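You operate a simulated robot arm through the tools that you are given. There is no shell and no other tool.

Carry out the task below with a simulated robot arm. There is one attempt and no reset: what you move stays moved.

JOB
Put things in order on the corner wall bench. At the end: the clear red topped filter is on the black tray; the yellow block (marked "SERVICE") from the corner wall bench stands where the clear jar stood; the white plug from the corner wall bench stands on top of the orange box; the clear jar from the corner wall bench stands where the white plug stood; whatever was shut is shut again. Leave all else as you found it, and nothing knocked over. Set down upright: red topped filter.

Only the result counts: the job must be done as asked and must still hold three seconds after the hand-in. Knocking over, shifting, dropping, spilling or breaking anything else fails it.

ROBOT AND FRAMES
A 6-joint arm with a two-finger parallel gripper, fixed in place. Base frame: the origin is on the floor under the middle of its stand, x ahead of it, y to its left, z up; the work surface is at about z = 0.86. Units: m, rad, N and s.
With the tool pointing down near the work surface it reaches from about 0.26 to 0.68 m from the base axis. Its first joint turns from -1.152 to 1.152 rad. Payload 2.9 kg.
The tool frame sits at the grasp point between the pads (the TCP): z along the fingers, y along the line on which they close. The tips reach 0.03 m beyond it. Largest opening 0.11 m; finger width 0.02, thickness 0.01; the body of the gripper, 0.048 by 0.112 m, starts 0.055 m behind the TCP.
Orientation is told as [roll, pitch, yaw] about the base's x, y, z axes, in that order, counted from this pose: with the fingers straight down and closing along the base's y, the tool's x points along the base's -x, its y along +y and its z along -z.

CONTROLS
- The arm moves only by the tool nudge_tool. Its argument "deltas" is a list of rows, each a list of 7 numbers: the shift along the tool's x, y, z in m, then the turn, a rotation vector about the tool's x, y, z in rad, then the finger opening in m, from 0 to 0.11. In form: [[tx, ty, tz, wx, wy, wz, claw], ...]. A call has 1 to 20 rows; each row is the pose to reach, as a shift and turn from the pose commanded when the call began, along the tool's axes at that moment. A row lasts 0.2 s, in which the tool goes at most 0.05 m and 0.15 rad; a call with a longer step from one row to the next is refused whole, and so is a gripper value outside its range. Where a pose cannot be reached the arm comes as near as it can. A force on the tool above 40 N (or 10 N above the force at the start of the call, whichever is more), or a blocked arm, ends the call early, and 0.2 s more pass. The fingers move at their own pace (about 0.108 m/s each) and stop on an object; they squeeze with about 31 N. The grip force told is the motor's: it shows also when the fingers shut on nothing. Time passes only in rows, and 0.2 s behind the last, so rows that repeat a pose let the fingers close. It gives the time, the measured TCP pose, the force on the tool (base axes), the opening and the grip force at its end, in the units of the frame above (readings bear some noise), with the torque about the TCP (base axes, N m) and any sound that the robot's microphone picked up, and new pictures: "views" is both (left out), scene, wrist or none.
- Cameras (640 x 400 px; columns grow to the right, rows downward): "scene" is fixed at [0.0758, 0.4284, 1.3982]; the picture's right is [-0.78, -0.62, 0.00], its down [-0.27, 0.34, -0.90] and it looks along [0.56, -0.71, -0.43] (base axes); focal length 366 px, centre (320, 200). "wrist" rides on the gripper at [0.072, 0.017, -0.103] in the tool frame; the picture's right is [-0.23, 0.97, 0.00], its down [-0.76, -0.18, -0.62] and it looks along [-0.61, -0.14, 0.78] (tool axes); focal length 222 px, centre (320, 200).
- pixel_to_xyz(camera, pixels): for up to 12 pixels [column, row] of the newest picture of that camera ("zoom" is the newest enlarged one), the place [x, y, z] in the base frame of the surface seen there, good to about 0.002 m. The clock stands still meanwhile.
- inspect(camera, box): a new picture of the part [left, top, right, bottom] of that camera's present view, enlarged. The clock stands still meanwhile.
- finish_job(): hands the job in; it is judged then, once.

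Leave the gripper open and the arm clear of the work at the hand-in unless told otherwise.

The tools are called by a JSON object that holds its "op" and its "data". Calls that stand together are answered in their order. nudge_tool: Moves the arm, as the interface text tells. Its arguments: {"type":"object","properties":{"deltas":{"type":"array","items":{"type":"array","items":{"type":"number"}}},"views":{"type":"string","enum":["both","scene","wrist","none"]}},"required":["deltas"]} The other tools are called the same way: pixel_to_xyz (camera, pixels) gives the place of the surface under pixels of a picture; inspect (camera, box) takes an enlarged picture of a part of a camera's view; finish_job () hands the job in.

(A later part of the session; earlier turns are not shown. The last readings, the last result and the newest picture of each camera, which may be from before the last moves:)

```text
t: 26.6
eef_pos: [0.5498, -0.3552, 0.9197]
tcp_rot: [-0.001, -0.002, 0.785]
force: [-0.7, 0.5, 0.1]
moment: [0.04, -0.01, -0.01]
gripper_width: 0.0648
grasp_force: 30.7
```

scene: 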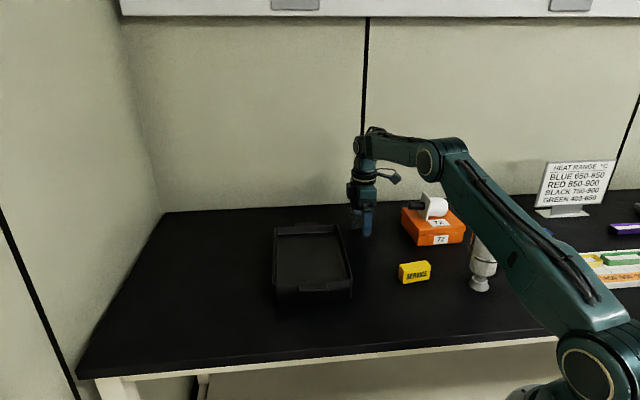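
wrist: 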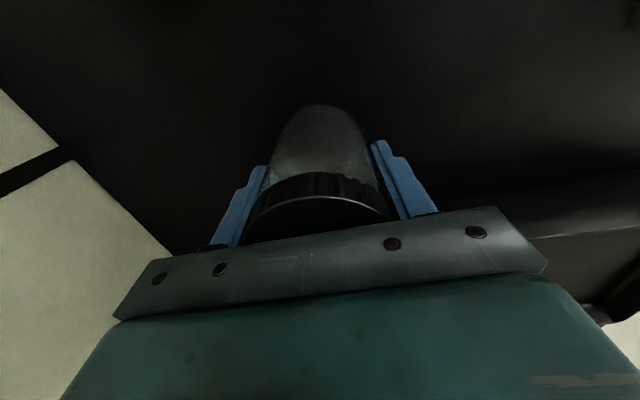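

The jar is held at an opening of 0.0648. I'll lift it straight up 0.12 m.

{"op": "nudge_tool", "data": {"deltas": [[0, 0, -0.005, 0, 0, 0, 0.05], [0, 0, -0.02, 0, 0, 0, 0.05], [0, 0, -0.045, 0, 0, 0, 0.05], [0, 0, -0.075, 0, 0, 0, 0.05], [0, 0, -0.105, 0, 0, 0, 0.05], [0, 0, -0.12, 0, 0, 0, 0.05], [0, 0, -0.12, 0, 0, 0, 0.05]], "views": "both"}}

{"op": "inspect", "data": {"camera": "scene", "box": [310, 130, 430, 250]}}

```text
t: 28.2
eef_pos: [0.5488, -0.3553, 1.0382]
tcp_rot: [-0.001, 0.001, 0.784]
force: [0.7, 0.8, -2.2]
moment: [-0.04, -0.02, -0.04]
gripper_width: 0.0644
grasp_force: 31.1
```

scene: 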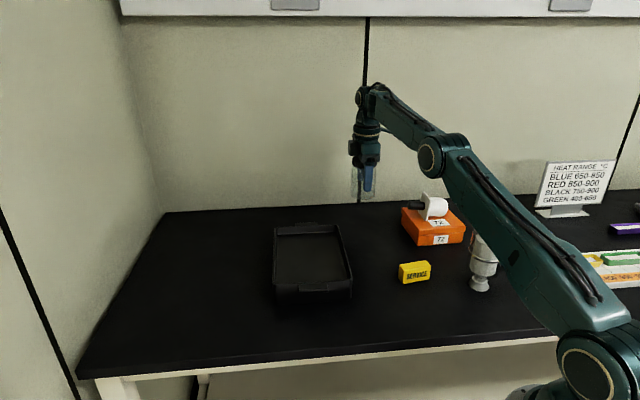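
wrist: 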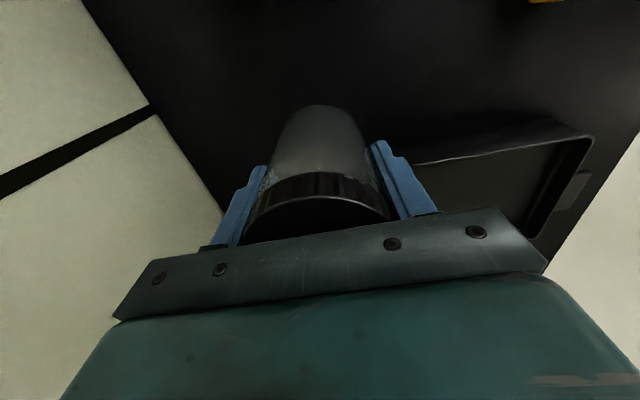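

```text
3.33 times, centred on (370, 190) of scene
```

zoom: 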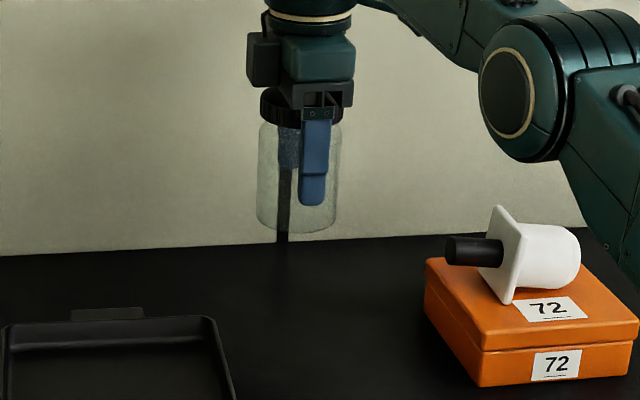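

The jar is hanging upright and its bottom is now at about z 0.98. I'll carry it over the tray to the plug's old place, about (0.608, 0.099), at this height.

{"op": "nudge_tool", "data": {"deltas": [[-0.0181, 0.014, -0.003, 0, 0, 0, 0.05], [-0.0453, 0.035, -0.006, 0, 0, 0, 0.05], [-0.0725, 0.056, -0.01, 0, 0, 0, 0.05], [-0.0997, 0.077, -0.01, 0, 0, 0, 0.05], [-0.1269, 0.0979, -0.01, 0, 0, 0, 0.05], [-0.1541, 0.1189, -0.01, 0, 0, 0, 0.05], [-0.1813, 0.1399, -0.01, 0, 0, 0, 0.05], [-0.2085, 0.1609, -0.01, 0, 0, 0, 0.05], [-0.2357, 0.1819, -0.01, 0, 0, 0, 0.05], [-0.2629, 0.2029, -0.01, 0, 0, 0, 0.05], [-0.2901, 0.2238, -0.01, 0, 0, 0, 0.05], [-0.3173, 0.2448, -0.01, 0, 0, 0, 0.05], [-0.3445, 0.2658, -0.01, 0, 0, 0, 0.05], [-0.3626, 0.2798, -0.01, 0, 0, 0, 0.05], [-0.3626, 0.2798, -0.01, 0, 0, 0, 0.05]], "views": "both"}}

```text
t: 31.4
eef_pos: [0.6101, 0.0995, 1.049]
tcp_rot: [0.0, 0.001, 0.787]
force: [-0.6, 0.6, -1.5]
moment: [0.01, 0.01, 0.02]
gripper_width: 0.0644
grasp_force: 31.3
```

scene: 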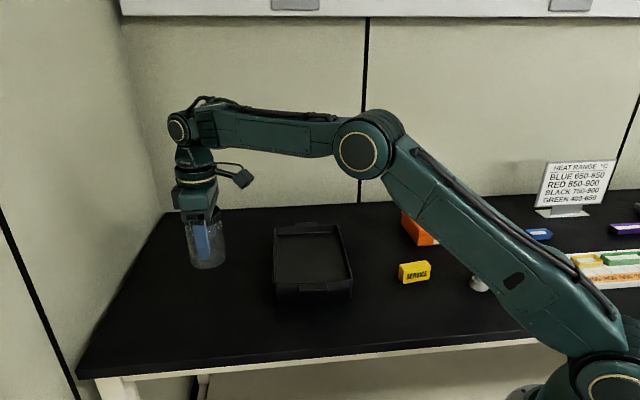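
wrist: 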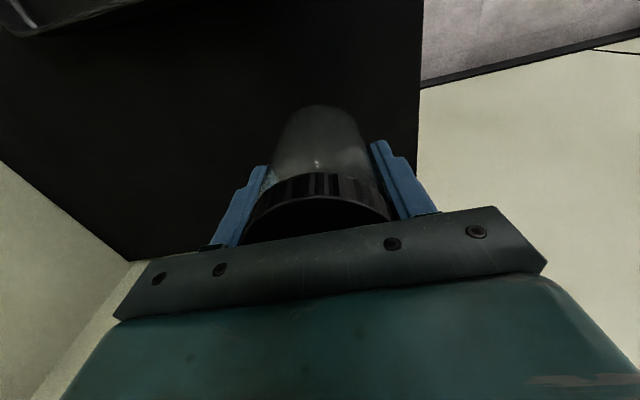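

I'm above the target at (0.610, 0.0995). Expected contact is at TCP z about 0.9195, so I'll lower to about 5 mm above that.

{"op": "nudge_tool", "data": {"deltas": [[0, 0, 0.02, 0, 0, 0, 0.05], [0, 0, 0.05, 0, 0, 0, 0.05], [0, 0, 0.08, 0, 0, 0, 0.05], [0, 0, 0.105, 0, 0, 0, 0.05], [0, 0, 0.118, 0, 0, 0, 0.05], [0, 0, 0.124, 0, 0, 0, 0.05], [0, 0, 0.124, 0, 0, 0, 0.05]], "views": "none"}}

```text
t: 33.0
eef_pos: [0.609, 0.0982, 0.9242]
tcp_rot: [-0.001, 0.0, 0.785]
force: [0.1, 0.1, -2.4]
moment: [-0.04, -0.01, 0.04]
gripper_width: 0.0645
grasp_force: 31.1
```

The weight of about 2.4 N is still hanging. I'll go down in small steps.

{"op": "nudge_tool", "data": {"deltas": [[0, 0, 0.001, 0, 0, 0, 0.05], [0, 0, 0.002, 0, 0, 0, 0.05], [0, 0, 0.003, 0, 0, 0, 0.05], [0, 0, 0.0035, 0, 0, 0, 0.05], [0, 0, 0.0035, 0, 0, 0, 0.05]], "views": "none"}}

```text
t: 34.2
eef_pos: [0.6087, 0.0987, 0.9204]
tcp_rot: [0.001, 0.0, 0.786]
force: [1.0, -1.1, -0.8]
moment: [0.04, 0.0, -0.02]
gripper_width: 0.0642
grasp_force: 31.7
```

The force eased from -2.4 to -0.8, so the jar is near contact. I'll go another 1 mm.

{"op": "nudge_tool", "data": {"deltas": [[0, 0, 0.0005, 0, 0, 0, 0.05], [0, 0, 0.001, 0, 0, 0, 0.05], [0, 0, 0.001, 0, 0, 0, 0.05]], "views": "none"}}

```text
t: 35.0
eef_pos: [0.6094, 0.0985, 0.921]
tcp_rot: [0.0, 0.0, 0.785]
force: [0.1, 0.0, -1.7]
moment: [0.01, -0.03, -0.02]
gripper_width: 0.0646
grasp_force: 31.1
```

That reading is noisy at -1.7 N. I'll go down another 1 mm.

{"op": "nudge_tool", "data": {"deltas": [[0, 0, 0.0005, 0, 0, 0, 0.05], [0, 0, 0.001, 0, 0, 0, 0.05], [0, 0, 0.001, 0, 0, 0, 0.05]], "views": "none"}}

```text
t: 35.8
eef_pos: [0.6096, 0.0998, 0.92]
tcp_rot: [0.0, -0.001, 0.784]
force: [-0.7, 0.2, -0.9]
moment: [0.01, -0.02, -0.04]
gripper_width: 0.0643
grasp_force: 30.5
```

Still light. I'll go another 1 mm.

{"op": "nudge_tool", "data": {"deltas": [[0, 0, 0.0005, 0, 0, 0, 0.05], [0, 0, 0.001, 0, 0, 0, 0.05], [0, 0, 0.001, 0, 0, 0, 0.05]], "views": "none"}}

```text
t: 36.6
eef_pos: [0.6088, 0.0997, 0.9191]
tcp_rot: [0.002, -0.002, 0.786]
force: [-1.3, 1.2, 6.4]
moment: [-0.05, 0.17, -0.04]
gripper_width: 0.0643
grasp_force: 31.1
```

Contact at 6.4 N: the jar is on the bench. I'll ease up a hair and open the fingers gradually.

{"op": "nudge_tool", "data": {"deltas": [[0, 0, -0.0007, 0, 0, 0, 0.05], [0, 0, -0.0007, 0, 0, 0, 0.068], [0, 0, -0.0007, 0, 0, 0, 0.075], [0, 0, -0.0007, 0, 0, 0, 0.09], [0, 0, -0.0007, 0, 0, 0, 0.11], [0, 0, -0.0007, 0, 0, 0, 0.11]], "views": "both"}}

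{"op": "inspect", "data": {"camera": "scene", "box": [150, 200, 280, 320]}}

```text
t: 38.0
eef_pos: [0.6081, 0.0988, 0.9187]
tcp_rot: [0.0, 0.001, 0.786]
force: [0.4, -0.7, -0.3]
moment: [0.01, 0.01, -0.01]
gripper_width: 0.1101
grasp_force: 0.1
```

scene: 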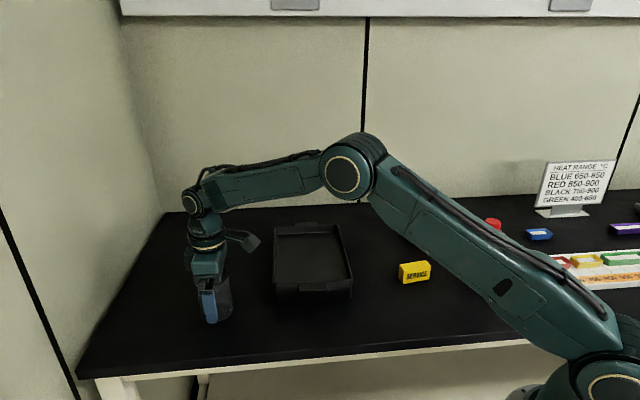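
wrist: 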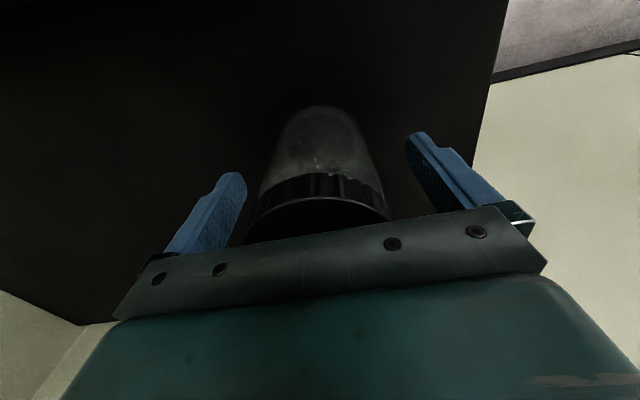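

```text
3.33 times, centred on (215, 260) of scene
```

zoom: 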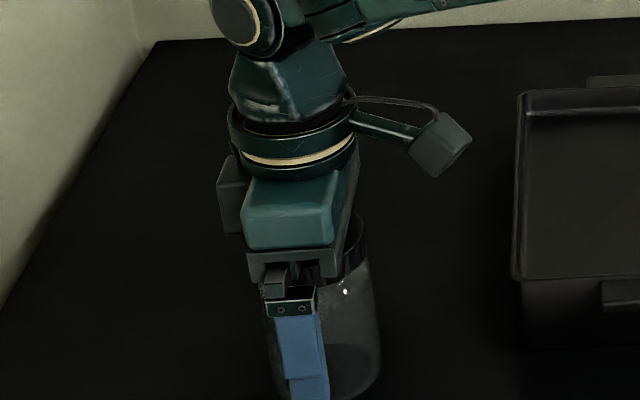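

The jar is standing free and upright. I'll lift straight up, then travel across to above the yellow block near (0.335, -0.25).

{"op": "nudge_tool", "data": {"deltas": [[0, 0, -0.012, 0, 0, 0, 0.11], [0, 0, -0.045, 0, 0, 0, 0.11], [0, 0, -0.085, 0, 0, 0, 0.11], [0, 0, -0.125, 0, 0, 0, 0.11], [0, 0, -0.155, 0, 0, 0, 0.11], [0.0366, -0.0045, -0.155, 0, 0, 0, 0.11], [0.0733, -0.009, -0.155, 0, 0, 0, 0.11], [0.11, -0.0134, -0.155, 0, 0, 0, 0.11], [0.1466, -0.0179, -0.155, 0, 0, 0, 0.11], [0.1832, -0.0224, -0.155, 0, 0, 0, 0.11], [0.2199, -0.0269, -0.155, 0, 0, -0.02, 0.11], [0.2566, -0.0313, -0.155, 0, 0, -0.04, 0.11], [0.2932, -0.0358, -0.155, 0, 0, -0.06, 0.11], [0.3299, -0.0403, -0.155, 0, 0, -0.08, 0.11], [0.3665, -0.0448, -0.155, 0, 0, -0.1, 0.11], [0.4032, -0.0492, -0.155, 0, 0, -0.12, 0.11], [0.4398, -0.0537, -0.155, 0, 0, -0.12, 0.11], [0.4398, -0.0537, -0.155, 0, 0, -0.12, 0.11]], "views": "both"}}

{"op": "inspect", "data": {"camera": "scene", "box": [150, 230, 280, 340]}}

```text
t: 41.8
eef_pos: [0.3354, -0.2511, 1.0718]
tcp_rot: [0.001, 0.0, 0.904]
force: [-0.7, 0.5, 0.0]
moment: [0.02, -0.02, 0.01]
gripper_width: 0.1099
grasp_force: 0.1
```

scene: 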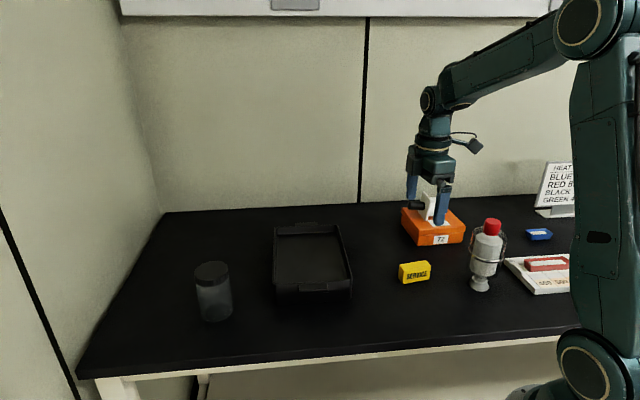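
wrist: 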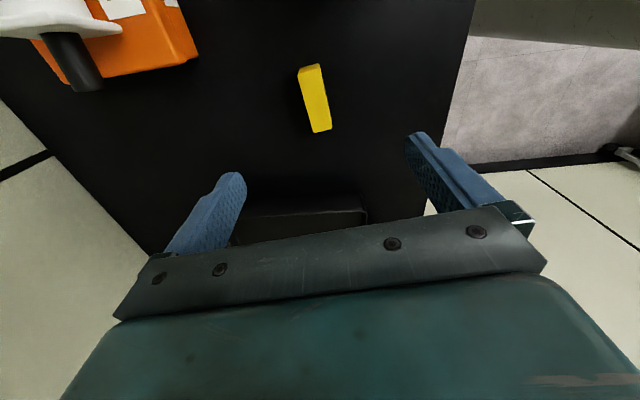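

```text
3.64 times, centred on (215, 285) of scene
```

zoom: 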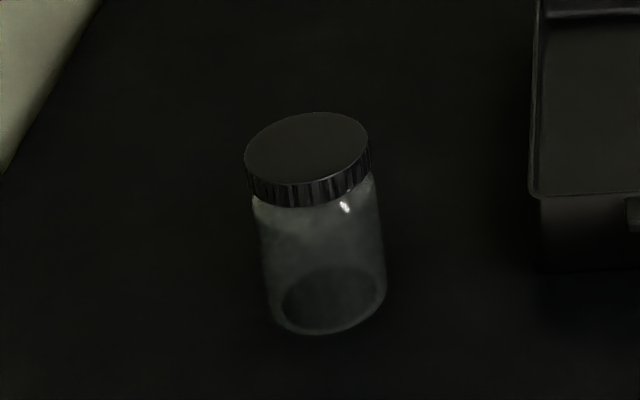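

The jar stands upright; its apparent tilt matches the perspective. Now I'll measure the yellow block at (315,98) in the wrist picture.

{"op": "inspect", "data": {"camera": "wrist", "box": [270, 50, 360, 145]}}

{"op": "pixel_to_xyz", "data": {"camera": "wrist", "pixels": [[301, 72], [318, 68], [314, 130], [330, 127], [308, 98], [324, 96], [315, 98], [300, 85], [311, 120], [322, 85], [318, 115], [298, 90]]}}

```text
4.21 times, centred on (315, 98) of wrist
```

zoom: 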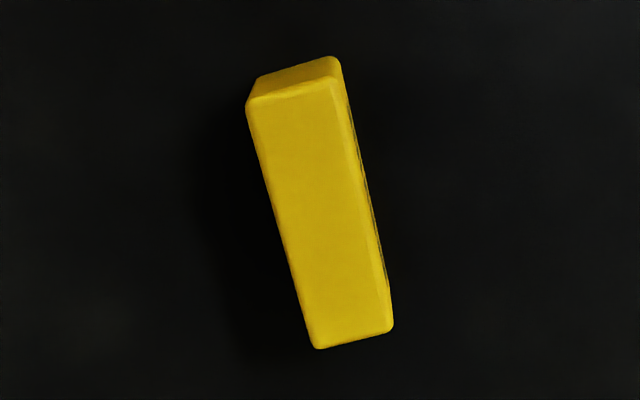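

```text
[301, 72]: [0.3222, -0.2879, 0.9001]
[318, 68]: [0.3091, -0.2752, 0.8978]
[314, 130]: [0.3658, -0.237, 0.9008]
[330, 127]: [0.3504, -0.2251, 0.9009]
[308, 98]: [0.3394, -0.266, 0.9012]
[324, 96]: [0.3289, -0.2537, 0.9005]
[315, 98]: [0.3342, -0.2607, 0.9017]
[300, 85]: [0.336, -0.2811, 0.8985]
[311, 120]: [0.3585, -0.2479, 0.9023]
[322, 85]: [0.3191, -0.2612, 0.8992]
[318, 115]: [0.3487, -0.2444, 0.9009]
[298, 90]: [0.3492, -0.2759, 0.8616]
```

The block's top is centred at (0.337, -0.256) with its long axis at 50° and top z 0.901. With this yaw the wrist camera would come close to the filter, so I'll move the filter first. I'll look at it closely in the scene view.

{"op": "inspect", "data": {"camera": "scene", "box": [460, 210, 520, 300]}}

{"op": "pixel_to_xyz", "data": {"camera": "scene", "pixels": [[492, 219], [485, 226], [500, 226], [492, 222], [488, 262], [478, 240], [499, 240], [490, 234], [470, 248], [506, 248], [483, 275], [480, 290]]}}

```text
4.44 times, centred on (490, 255) of scene
```

zoom: 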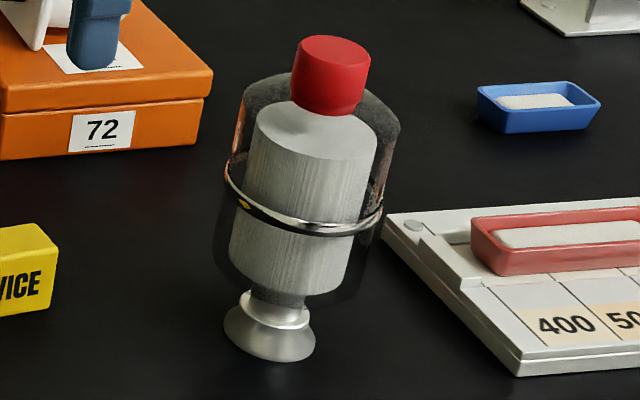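

```text
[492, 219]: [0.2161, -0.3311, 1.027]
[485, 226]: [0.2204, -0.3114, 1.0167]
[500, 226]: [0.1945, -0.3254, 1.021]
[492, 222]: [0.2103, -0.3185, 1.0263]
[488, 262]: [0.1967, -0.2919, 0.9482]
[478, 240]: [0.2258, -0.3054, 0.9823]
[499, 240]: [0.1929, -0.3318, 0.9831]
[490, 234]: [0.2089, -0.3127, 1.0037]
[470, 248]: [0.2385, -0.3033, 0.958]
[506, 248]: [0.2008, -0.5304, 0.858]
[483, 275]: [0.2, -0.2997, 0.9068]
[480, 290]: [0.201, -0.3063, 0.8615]
```

The filter has a clear housing about 0.078 m across with a metal band, and the red cap top is at about z 1.028. I'll go up and over it, turning to yaw 0.2, for a close look from above.

{"op": "nudge_tool", "data": {"deltas": [[0, 0, -0.04, 0, 0, 0, 0.11], [0, 0, -0.08, 0, 0, 0, 0.11], [0.01, 0.005, -0.1, 0, 0, 0.1, 0.11], [0.03, 0.0144, -0.1, 0, 0, 0.23, 0.11], [0.05, 0.024, -0.1, 0, 0, 0.36, 0.11], [0.075, 0.036, -0.1, 0, 0, 0.49, 0.11], [0.1, 0.048, -0.1, 0, 0, 0.61, 0.11], [0.1307, 0.0626, -0.1, 0, 0, 0.704, 0.11], [0.1307, 0.0626, -0.1, 0, 0, 0.704, 0.11]], "views": "both"}}

{"op": "pixel_to_xyz", "data": {"camera": "scene", "pixels": [[506, 262], [520, 270], [548, 264], [514, 256]]}}

```text
t: 43.8
eef_pos: [0.2072, -0.3128, 1.1733]
tcp_rot: [-0.001, 0.0, 0.201]
force: [-0.4, 0.0, -0.9]
moment: [0.0, -0.02, 0.01]
gripper_width: 0.1099
grasp_force: 0.1
```

scene: 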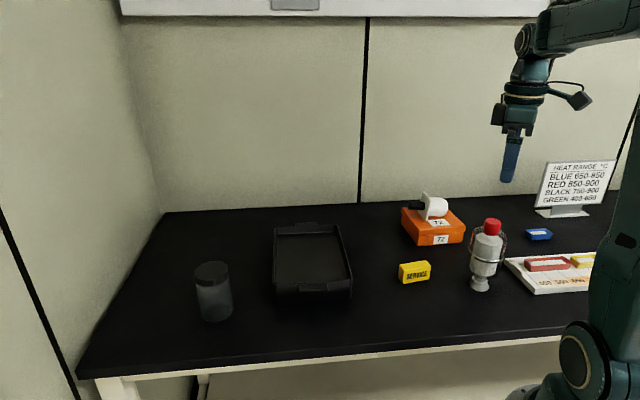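
wrist: 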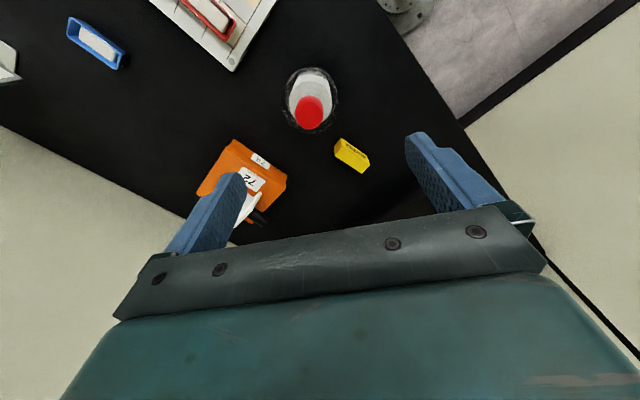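

```text
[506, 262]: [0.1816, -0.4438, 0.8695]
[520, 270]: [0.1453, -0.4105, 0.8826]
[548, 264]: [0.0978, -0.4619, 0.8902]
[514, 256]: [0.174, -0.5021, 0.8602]
```

The filter is at (310,100) in the wrist picture. I'll enlarge and measure it.

{"op": "inspect", "data": {"camera": "wrist", "box": [265, 55, 360, 145]}}

{"op": "pixel_to_xyz", "data": {"camera": "wrist", "pixels": [[309, 112], [297, 112], [322, 112], [309, 99], [309, 126], [301, 120], [318, 102], [310, 80], [288, 95], [335, 92], [300, 85], [322, 85]]}}

```text
4.44 times, centred on (312, 100) of wrist
```

zoom: 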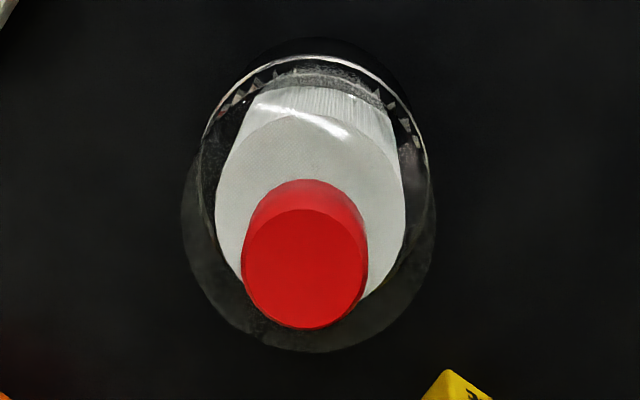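

```text
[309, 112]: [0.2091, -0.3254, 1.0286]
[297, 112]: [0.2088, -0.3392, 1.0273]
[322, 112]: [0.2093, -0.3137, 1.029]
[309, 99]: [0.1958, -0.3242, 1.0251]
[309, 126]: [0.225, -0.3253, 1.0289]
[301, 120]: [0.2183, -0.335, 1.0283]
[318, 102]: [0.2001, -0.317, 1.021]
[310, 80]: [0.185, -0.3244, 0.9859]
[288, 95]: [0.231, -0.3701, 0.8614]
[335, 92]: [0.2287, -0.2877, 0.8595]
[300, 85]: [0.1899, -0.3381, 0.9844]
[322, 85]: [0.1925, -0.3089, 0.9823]
```

The cap top is at z 1.0285, and the filter axis is at about (0.211, -0.324). I'll centre over it and stop with the fingertips just above the cap level to check the centring.

{"op": "nudge_tool", "data": {"deltas": [[-0.0012, -0.0119, 0.01, 0, 0, 0, 0.11], [-0.0012, -0.0119, 0.04, 0, 0, 0, 0.11], [-0.0012, -0.0119, 0.07, 0, 0, 0, 0.11], [-0.0012, -0.0119, 0.098, 0, 0, 0, 0.11], [-0.0012, -0.0119, 0.098, 0, 0, 0, 0.11]], "views": "both"}}

{"op": "inspect", "data": {"camera": "scene", "box": [440, 150, 560, 300]}}

{"op": "inspect", "data": {"camera": "wrist", "box": [220, 60, 430, 220]}}

```text
t: 45.0
eef_pos: [0.2102, -0.3256, 1.0746]
tcp_rot: [0.002, 0.0, 0.202]
force: [0.3, -0.2, 1.2]
moment: [0.01, 0.02, 0.0]
gripper_width: 0.1098
grasp_force: 0.1
```

scene: 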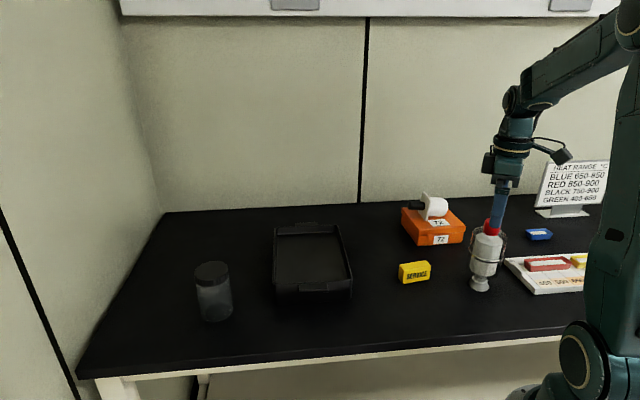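
wrist: 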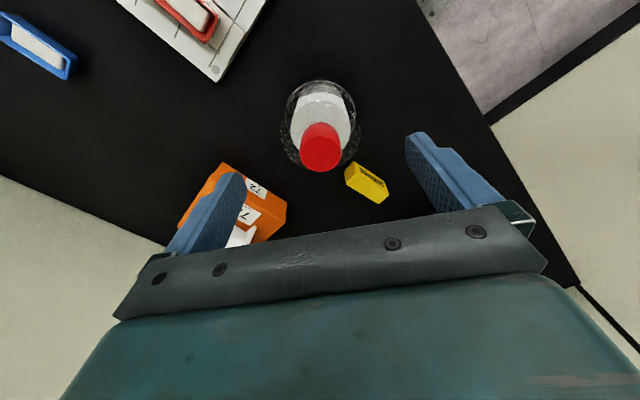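

```text
2.67 times, centred on (500, 225) of scene
```

zoom: 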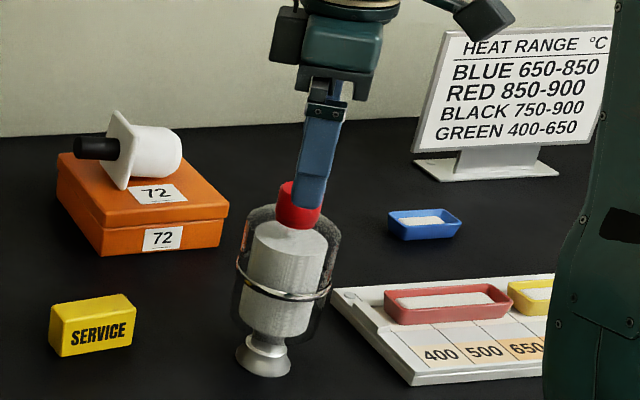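

```text
2.50 times, centred on (325, 140) of wrist
```

zoom: 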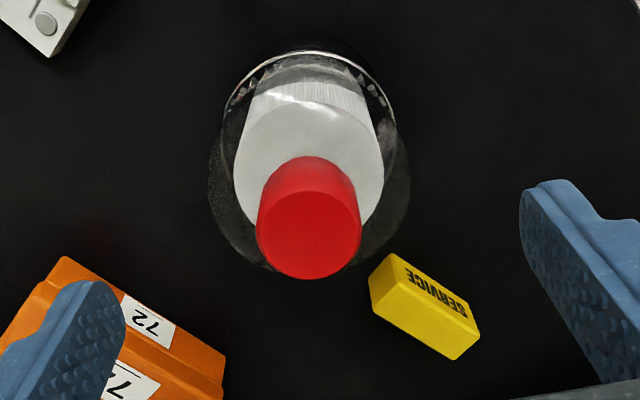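

The cap is centred to within 1 mm along the closing direction and 2 mm across it. I'll descend around the housing to TCP z about 0.982, with fingertips at about 0.952 and the palm about 8 mm above the cap.

{"op": "nudge_tool", "data": {"deltas": [[-0.0018, 0.0004, 0.02, 0, 0, 0, 0.11], [-0.0018, 0.0004, 0.045, 0, 0, 0, 0.11], [-0.0018, 0.0004, 0.068, 0, 0, 0, 0.11], [-0.0018, 0.0004, 0.083, 0, 0, 0, 0.11], [-0.0018, 0.0004, 0.0925, 0, 0, 0, 0.11], [-0.0018, 0.0004, 0.0925, 0, 0, 0, 0.11]], "views": "both"}}

{"op": "inspect", "data": {"camera": "scene", "box": [440, 180, 540, 300]}}

{"op": "inspect", "data": {"camera": "wrist", "box": [180, 80, 500, 260]}}

```text
t: 46.4
eef_pos: [0.2118, -0.3255, 0.9827]
tcp_rot: [-0.002, 0.001, 0.204]
force: [0.3, 0.7, 0.1]
moment: [0.02, 0.01, 0.0]
gripper_width: 0.1099
grasp_force: 0.0
```

scene: 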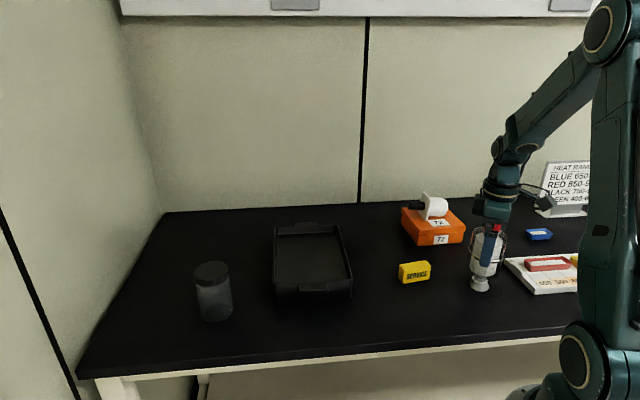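
wrist: 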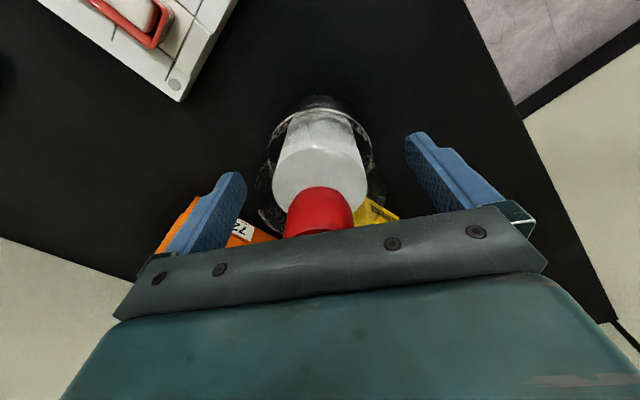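

```text
3.33 times, centred on (490, 240) of scene
```

zoom: 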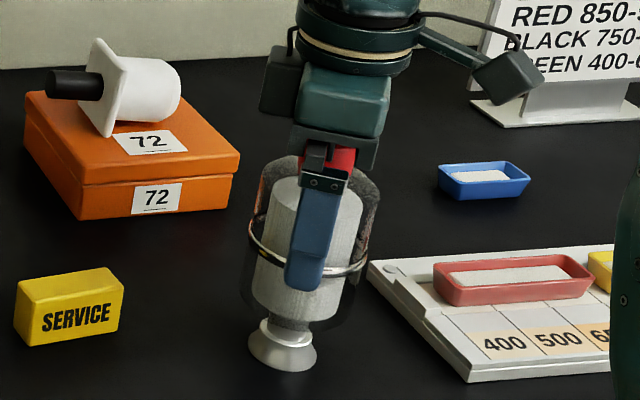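

```text
2.00 times, centred on (340, 170) of wrist
```

zoom: 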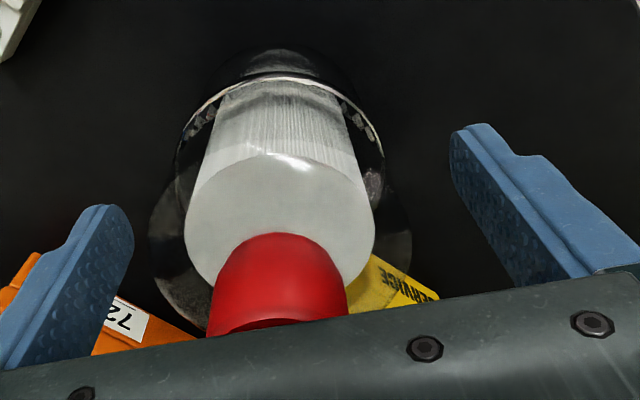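

The housing is between the fingers with room on both sides. I'll close in small steps so contact is gentle.

{"op": "nudge_tool", "data": {"deltas": [[0, 0, 0, 0, 0, 0, 0.095], [0, 0, 0, 0, 0, 0, 0.087], [0, 0, 0, 0, 0, 0, 0.083], [0, 0, 0, 0, 0, 0, 0.08], [0, 0, 0, 0, 0, 0, 0.077], [0, 0, 0, 0, 0, 0, 0.075], [0, 0, 0, 0, 0, 0, 0.075]], "views": "wrist"}}

```text
t: 48.0
eef_pos: [0.2121, -0.3248, 0.9818]
tcp_rot: [0.0, -0.003, 0.202]
force: [1.0, 0.7, -0.3]
moment: [0.02, -0.03, 0.0]
gripper_width: 0.0753
grasp_force: 0.0
```

wrist: 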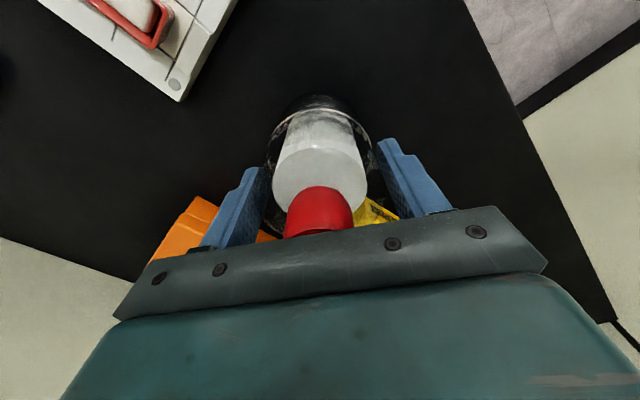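

The opening is 0.0753 with no contact yet. I'll continue closing in small steps.

{"op": "nudge_tool", "data": {"deltas": [[0, 0, 0, 0, 0, 0, 0.073], [0, 0, 0, 0, 0, 0, 0.071], [0, 0, 0, 0, 0, 0, 0.069], [0, 0, 0, 0, 0, 0, 0.067], [0, 0, 0, 0, 0, 0, 0.067]], "views": "wrist"}}

```text
t: 49.2
eef_pos: [0.2116, -0.3268, 0.983]
tcp_rot: [0.0, 0.002, 0.2]
force: [-0.1, -0.1, 0.2]
moment: [-0.11, -0.01, -0.03]
gripper_width: 0.0713
grasp_force: 31.2
```

wrist: 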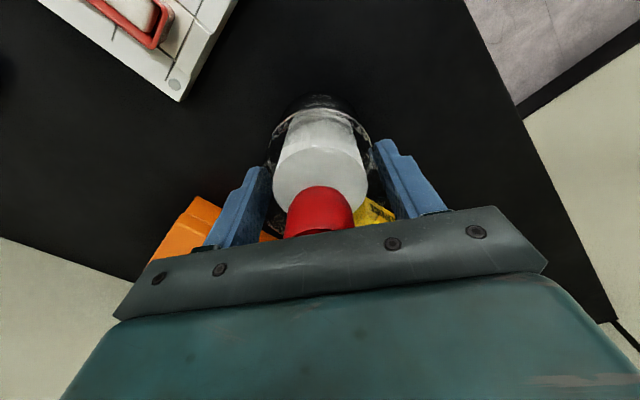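

The filter is held at an opening of 0.0713. I'll lift slowly and check the weight.

{"op": "nudge_tool", "data": {"deltas": [[0, 0, -0.003, 0, 0, 0, 0.067], [0, 0, -0.01, 0, 0, 0, 0.067], [0, 0, -0.02, 0, 0, 0, 0.067], [0, 0, -0.03, 0, 0, 0, 0.067], [0, 0, -0.03, 0, 0, 0, 0.067]], "views": "both"}}

{"op": "inspect", "data": {"camera": "scene", "box": [440, 160, 540, 300]}}

```text
t: 50.4
eef_pos: [0.2118, -0.3247, 1.0135]
tcp_rot: [0.0, 0.0, 0.202]
force: [0.3, -0.3, -2.3]
moment: [-0.01, -0.02, 0.02]
gripper_width: 0.0712
grasp_force: 31.2
```

scene: 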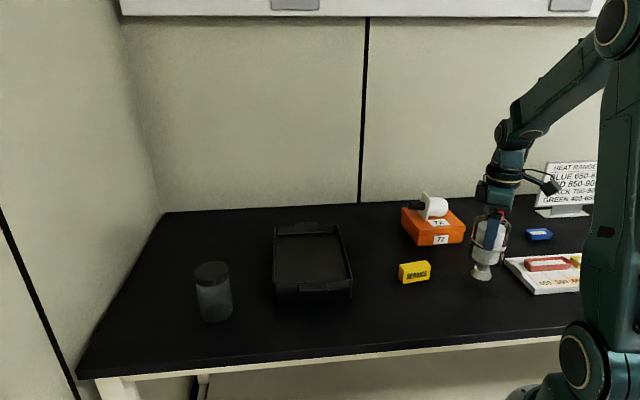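
wrist: 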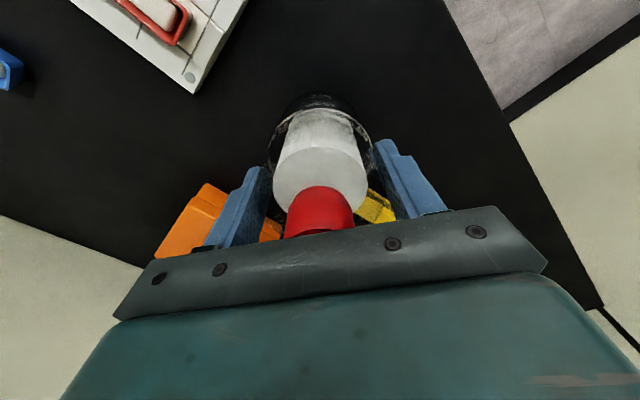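

```text
2.86 times, centred on (490, 230) of scene
```

zoom: 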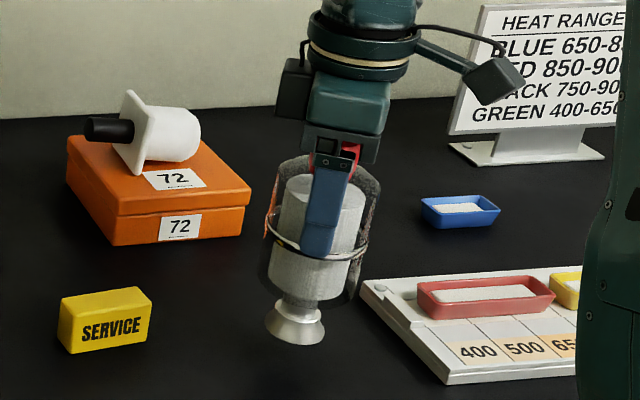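

The whole filter came up cleanly at about 2.3 N. I'll lift further to z 1.12 and carry it across to above the tray centre, (0.547, -0.1315).

{"op": "nudge_tool", "data": {"deltas": [[0, 0, -0.03, 0, 0, 0, 0.067], [0, 0, -0.07, 0, 0, 0, 0.067], [0, 0, -0.107, 0, 0, 0, 0.067], [-0.02, 0.0067, -0.107, 0, 0, 0, 0.067], [-0.05, 0.0166, -0.107, 0, 0, 0, 0.067], [-0.083, 0.0276, -0.107, 0, 0, 0, 0.067], [-0.116, 0.0386, -0.107, 0, 0, 0, 0.067], [-0.149, 0.0495, -0.107, 0, 0, 0, 0.067], [-0.182, 0.0605, -0.107, 0, 0, 0, 0.067], [-0.215, 0.0715, -0.107, 0, 0, 0, 0.067], [-0.248, 0.0825, -0.107, 0, 0, 0, 0.067], [-0.281, 0.0934, -0.107, 0, 0, 0, 0.067], [-0.314, 0.1044, -0.107, 0, 0, 0, 0.067], [-0.345, 0.1147, -0.107, 0, 0, 0, 0.067], [-0.3672, 0.1221, -0.107, 0, 0, 0, 0.067], [-0.3672, 0.1221, -0.107, 0, 0, 0, 0.067]], "views": "both"}}

{"op": "inspect", "data": {"camera": "scene", "box": [240, 150, 400, 310]}}

```text
t: 53.8
eef_pos: [0.5479, -0.1315, 1.1222]
tcp_rot: [0.0, -0.001, 0.202]
force: [0.0, -0.1, -2.0]
moment: [0.02, -0.02, 0.03]
gripper_width: 0.0714
grasp_force: 31.7
```

scene: 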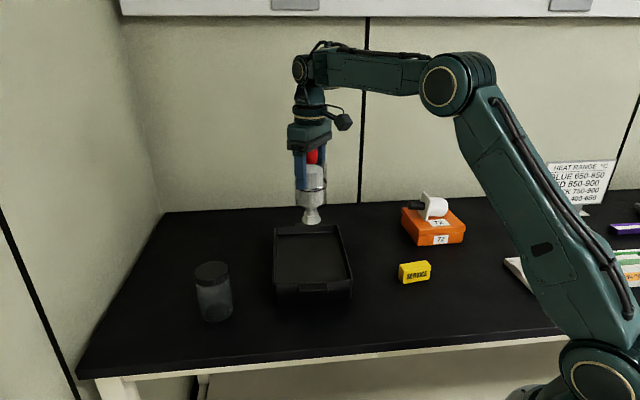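
wrist: 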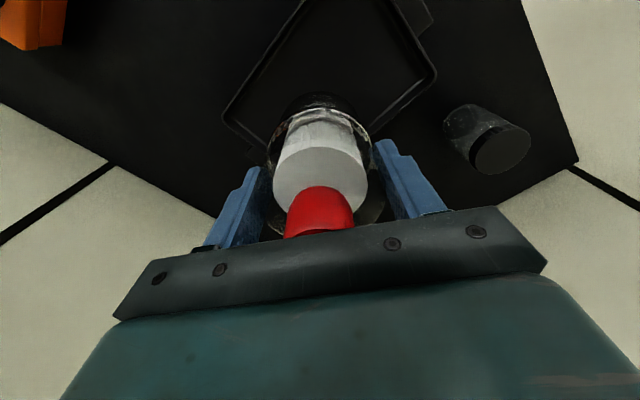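

```text
2.50 times, centred on (320, 230) of scene
```

zoom: 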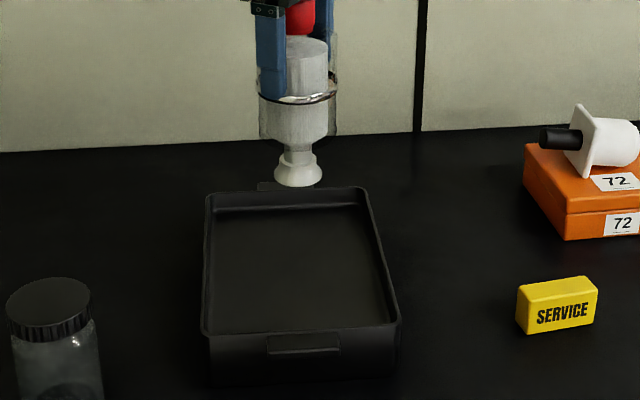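

I'm over the tray centre. The tray floor is at 0.895, so contact is expected at TCP z about 1.017. I'll lower to about 1.024 first.

{"op": "nudge_tool", "data": {"deltas": [[0, 0, 0.015, 0, 0, 0, 0.067], [0, 0, 0.04, 0, 0, 0, 0.067], [0, 0, 0.065, 0, 0, 0, 0.067], [0, 0, 0.082, 0, 0, 0, 0.067], [0, 0, 0.092, 0, 0, 0, 0.067], [0, 0, 0.098, 0, 0, 0, 0.067], [0, 0, 0.098, 0, 0, 0, 0.067]], "views": "scene"}}

{"op": "inspect", "data": {"camera": "scene", "box": [250, 170, 380, 300]}}

```text
t: 55.4
eef_pos: [0.5464, -0.1307, 1.0223]
tcp_rot: [-0.001, 0.0, 0.201]
force: [0.7, 0.3, -3.0]
moment: [-0.02, -0.01, 0.0]
gripper_width: 0.0709
grasp_force: 31.1
```

scene: 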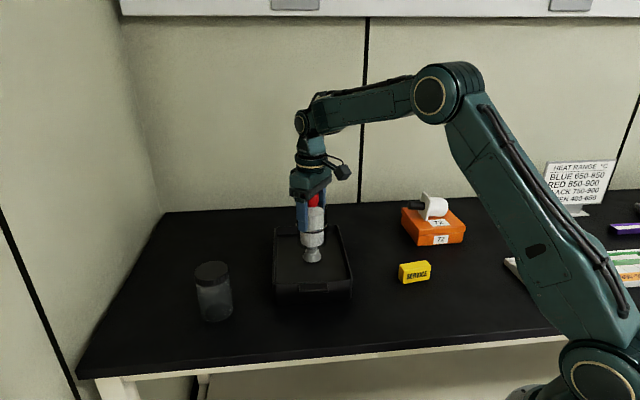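

```text
3.08 times, centred on (315, 235) of scene
```

zoom: 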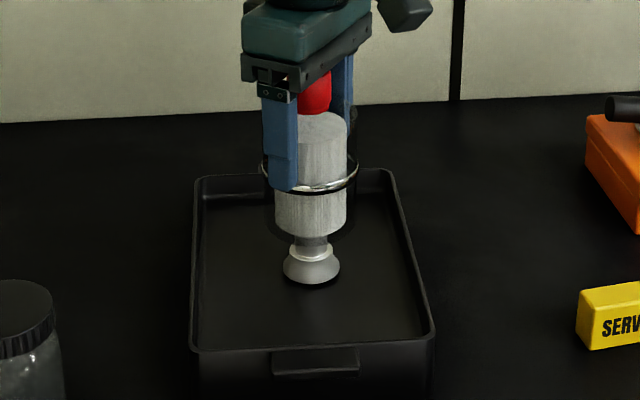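

The foot is just above the tray floor, with its shadow close below it. I'll lower in small steps and watch the force (hanging weight about -2.5 N).

{"op": "nudge_tool", "data": {"deltas": [[0, 0, 0.001, 0, 0, 0, 0.067], [0, 0, 0.002, 0, 0, 0, 0.067], [0, 0, 0.003, 0, 0, 0, 0.067], [0, 0, 0.004, 0, 0, 0, 0.067], [0, 0, 0.004, 0, 0, 0, 0.067]], "views": "none"}}

```text
t: 56.6
eef_pos: [0.5474, -0.1311, 1.0194]
tcp_rot: [0.0, -0.001, 0.201]
force: [-1.7, -1.4, 2.8]
moment: [-0.17, 0.23, 0.04]
gripper_width: 0.0711
grasp_force: 31.0
```

The force went from about -2.5 to +2.8 N, so the foot is in contact with the tray floor. I'll check visually before releasing.

{"op": "inspect", "data": {"camera": "scene", "box": [270, 180, 360, 300]}}

```text
3.33 times, centred on (315, 240) of scene
```

zoom: 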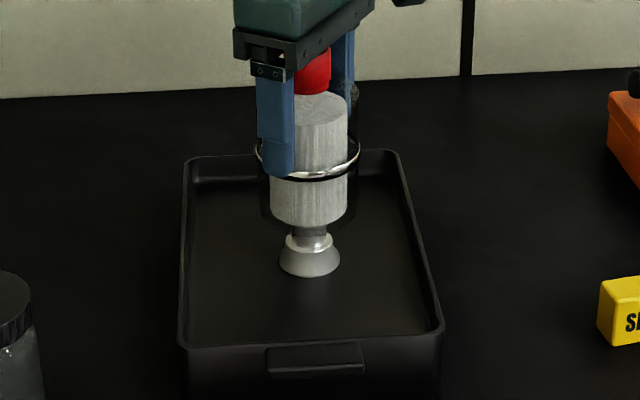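

The foot rests on the floor and the filter is upright. I'll ease up 0.5 mm and open slowly.

{"op": "nudge_tool", "data": {"deltas": [[0, 0, -0.0005, 0, 0, 0, 0.067], [0, 0, -0.0005, 0, 0, 0, 0.071], [0, 0, -0.0005, 0, 0, 0, 0.073], [0, 0, -0.0005, 0, 0, 0, 0.076], [0, 0, -0.0005, 0, 0, 0, 0.08], [0, 0, -0.0005, 0, 0, 0, 0.09], [0, 0, -0.0005, 0, 0, 0, 0.1], [0, 0, -0.0005, 0, 0, 0, 0.11], [0, 0, -0.0005, 0, 0, 0, 0.11]], "views": "both"}}

{"op": "inspect", "data": {"camera": "scene", "box": [270, 180, 360, 300]}}

```text
t: 58.6
eef_pos: [0.5477, -0.1316, 1.0188]
tcp_rot: [0.0, 0.0, 0.202]
force: [0.5, 0.0, 0.4]
moment: [0.01, -0.01, 0.03]
gripper_width: 0.11
grasp_force: 0.0
```

scene: 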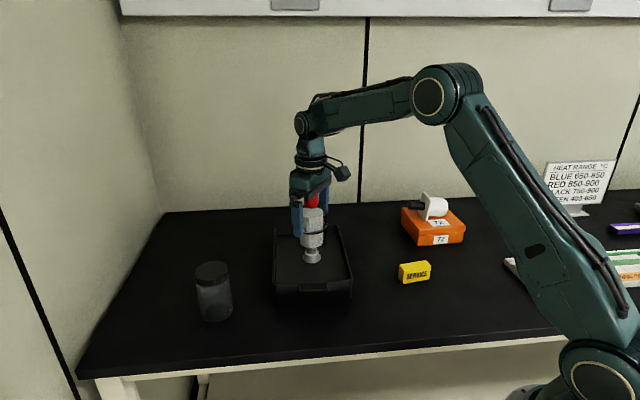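
wrist: 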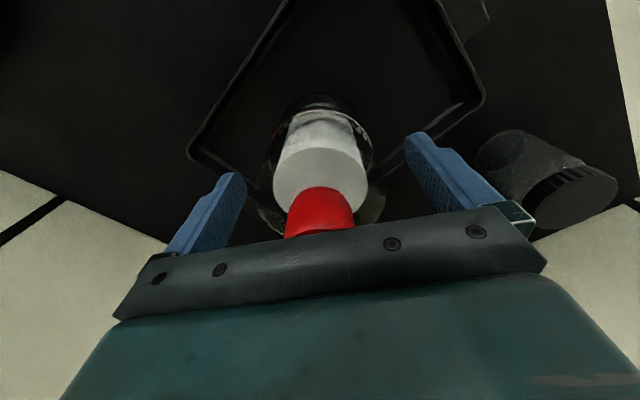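

```text
3.33 times, centred on (315, 240) of scene
```

zoom: 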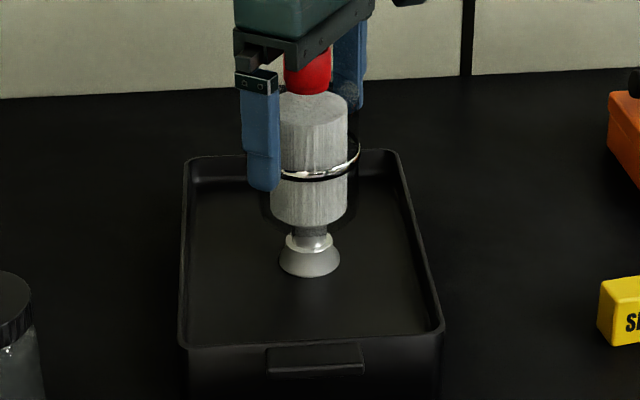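

The filter stands by itself, upright in the tray. I'll lift straight up until the fingertips clear the cap, then go to above the yellow block, turning to yaw 0.873 to match its long axis.

{"op": "nudge_tool", "data": {"deltas": [[0, 0, -0.015, 0, 0, 0, 0.11], [0, 0, -0.05, 0, 0, 0, 0.11], [0, 0, -0.09, 0, 0, 0, 0.11], [0, 0, -0.115, 0, 0, 0, 0.11], [0.0289, -0.01, -0.115, 0, 0, -0.06, 0.11], [0.0579, -0.0199, -0.115, 0, 0, -0.14, 0.11], [0.0868, -0.0299, -0.115, 0, 0, -0.22, 0.11], [0.1157, -0.0398, -0.115, 0, 0, -0.31, 0.11], [0.1446, -0.0498, -0.115, 0, 0, -0.4, 0.11], [0.1736, -0.0597, -0.1, 0, 0, -0.49, 0.11], [0.2025, -0.0697, -0.075, 0, 0, -0.58, 0.11], [0.2314, -0.0796, -0.05, 0, 0, -0.671, 0.11], [0.2314, -0.0796, -0.05, 0, 0, -0.671, 0.11]], "views": "both"}}

{"op": "inspect", "data": {"camera": "scene", "box": [250, 180, 380, 310]}}

{"op": "inspect", "data": {"camera": "wrist", "box": [270, 50, 370, 145]}}

```text
t: 61.4
eef_pos: [0.3359, -0.2556, 1.0707]
tcp_rot: [-0.001, 0.002, 0.874]
force: [-0.3, -0.7, 0.3]
moment: [0.04, -0.01, 0.01]
gripper_width: 0.1101
grasp_force: 0.0
```

scene: 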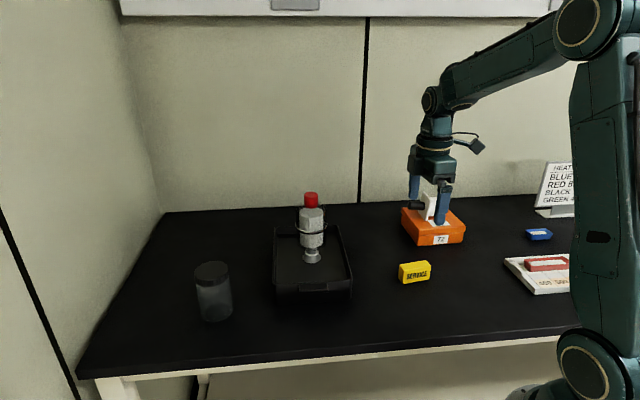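
wrist: 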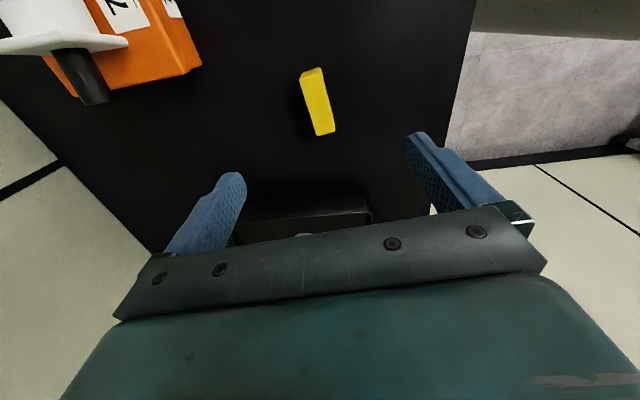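

```text
3.08 times, centred on (315, 245) of scene
```

zoom: 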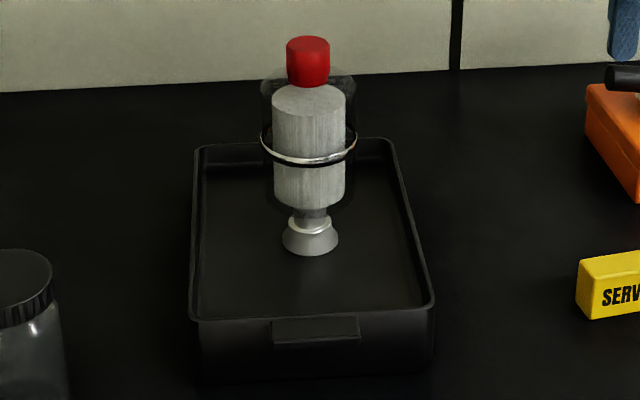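

```text
4.21 times, centred on (320, 98) of wrist
```

zoom: 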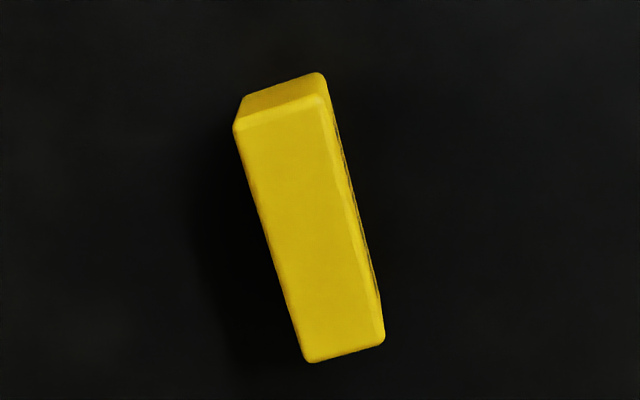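

The filter stands well in the tray. The yellow block is centred within about 3 mm of the tool. I'll correct slightly and go down to TCP z about 0.895, fingers open.

{"op": "nudge_tool", "data": {"deltas": [[-0.0024, -0.002, 0.03, 0, 0, -0.02, 0.11], [-0.0024, -0.002, 0.07, 0, 0, -0.02, 0.11], [-0.0024, -0.002, 0.11, 0, 0, -0.02, 0.11], [-0.0024, -0.002, 0.145, 0, 0, -0.02, 0.09], [-0.0024, -0.002, 0.165, 0, 0, -0.02, 0.08], [-0.0024, -0.002, 0.175, 0, 0, -0.02, 0.08], [-0.0024, -0.002, 0.175, 0, 0, -0.02, 0.08]], "views": "both"}}

{"op": "inspect", "data": {"camera": "wrist", "box": [180, 80, 500, 260]}}

```text
t: 63.0
eef_pos: [0.3385, -0.2545, 0.8931]
tcp_rot: [0.0, -0.001, 0.894]
force: [-0.3, -0.6, -0.2]
moment: [-0.01, 0.04, 0.02]
gripper_width: 0.08
grasp_force: 0.2
```

scene: 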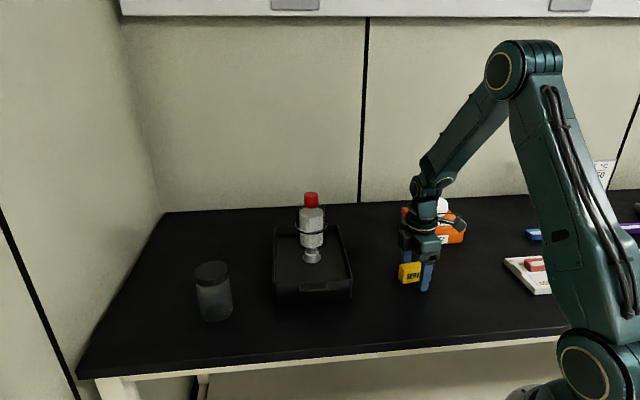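
wrist: 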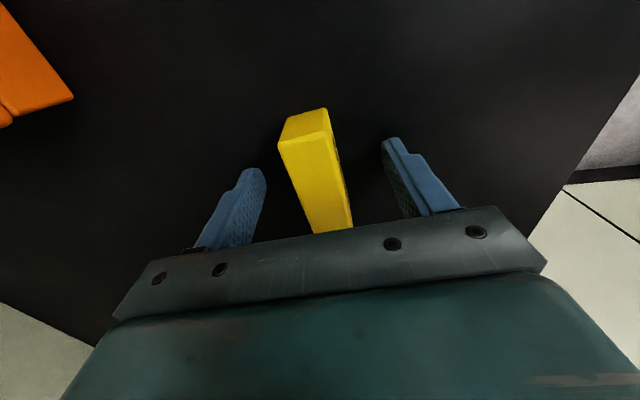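

```text
2.00 times, centred on (340, 170) of wrist
```

zoom: 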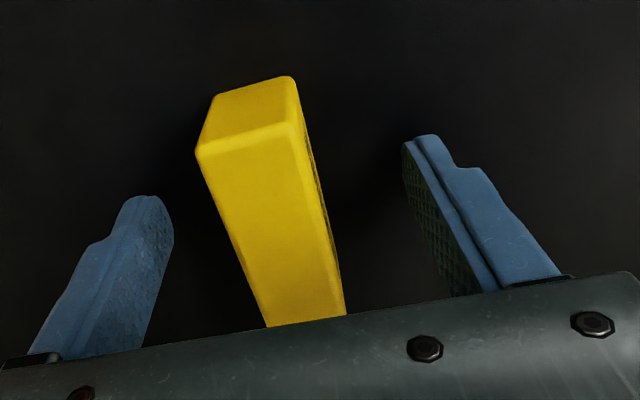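

The block is between the fingers. I'll close on it.

{"op": "nudge_tool", "data": {"deltas": [[0, 0, 0, 0, 0, 0, 0.05], [0, 0, 0, 0, 0, 0, 0.03], [0, 0, 0, 0, 0, 0, 0.022], [0, 0, 0, 0, 0, 0, 0.015], [0, 0, 0, 0, 0, 0, 0.01], [0, 0, 0, 0, 0, 0, 0.01]], "views": "both"}}

```text
t: 64.4
eef_pos: [0.339, -0.2545, 0.8931]
tcp_rot: [0.002, 0.001, 0.894]
force: [-0.5, 0.6, 0.2]
moment: [0.05, -0.03, 0.02]
gripper_width: 0.0254
grasp_force: 31.0
```

scene: 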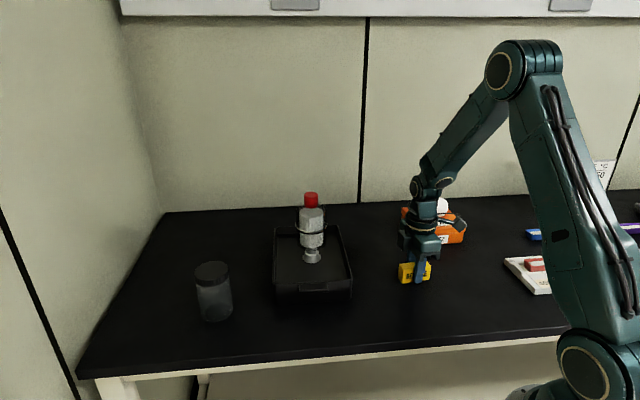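
wrist: 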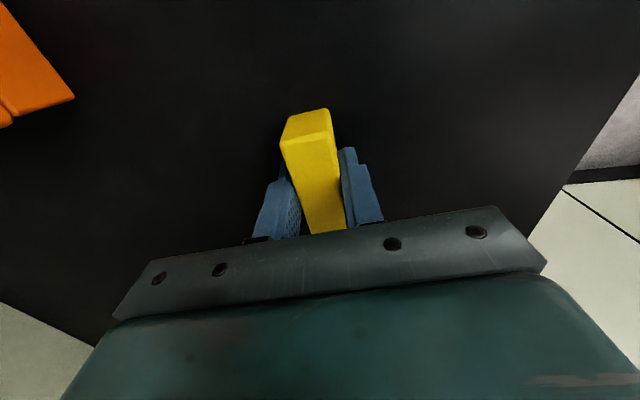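

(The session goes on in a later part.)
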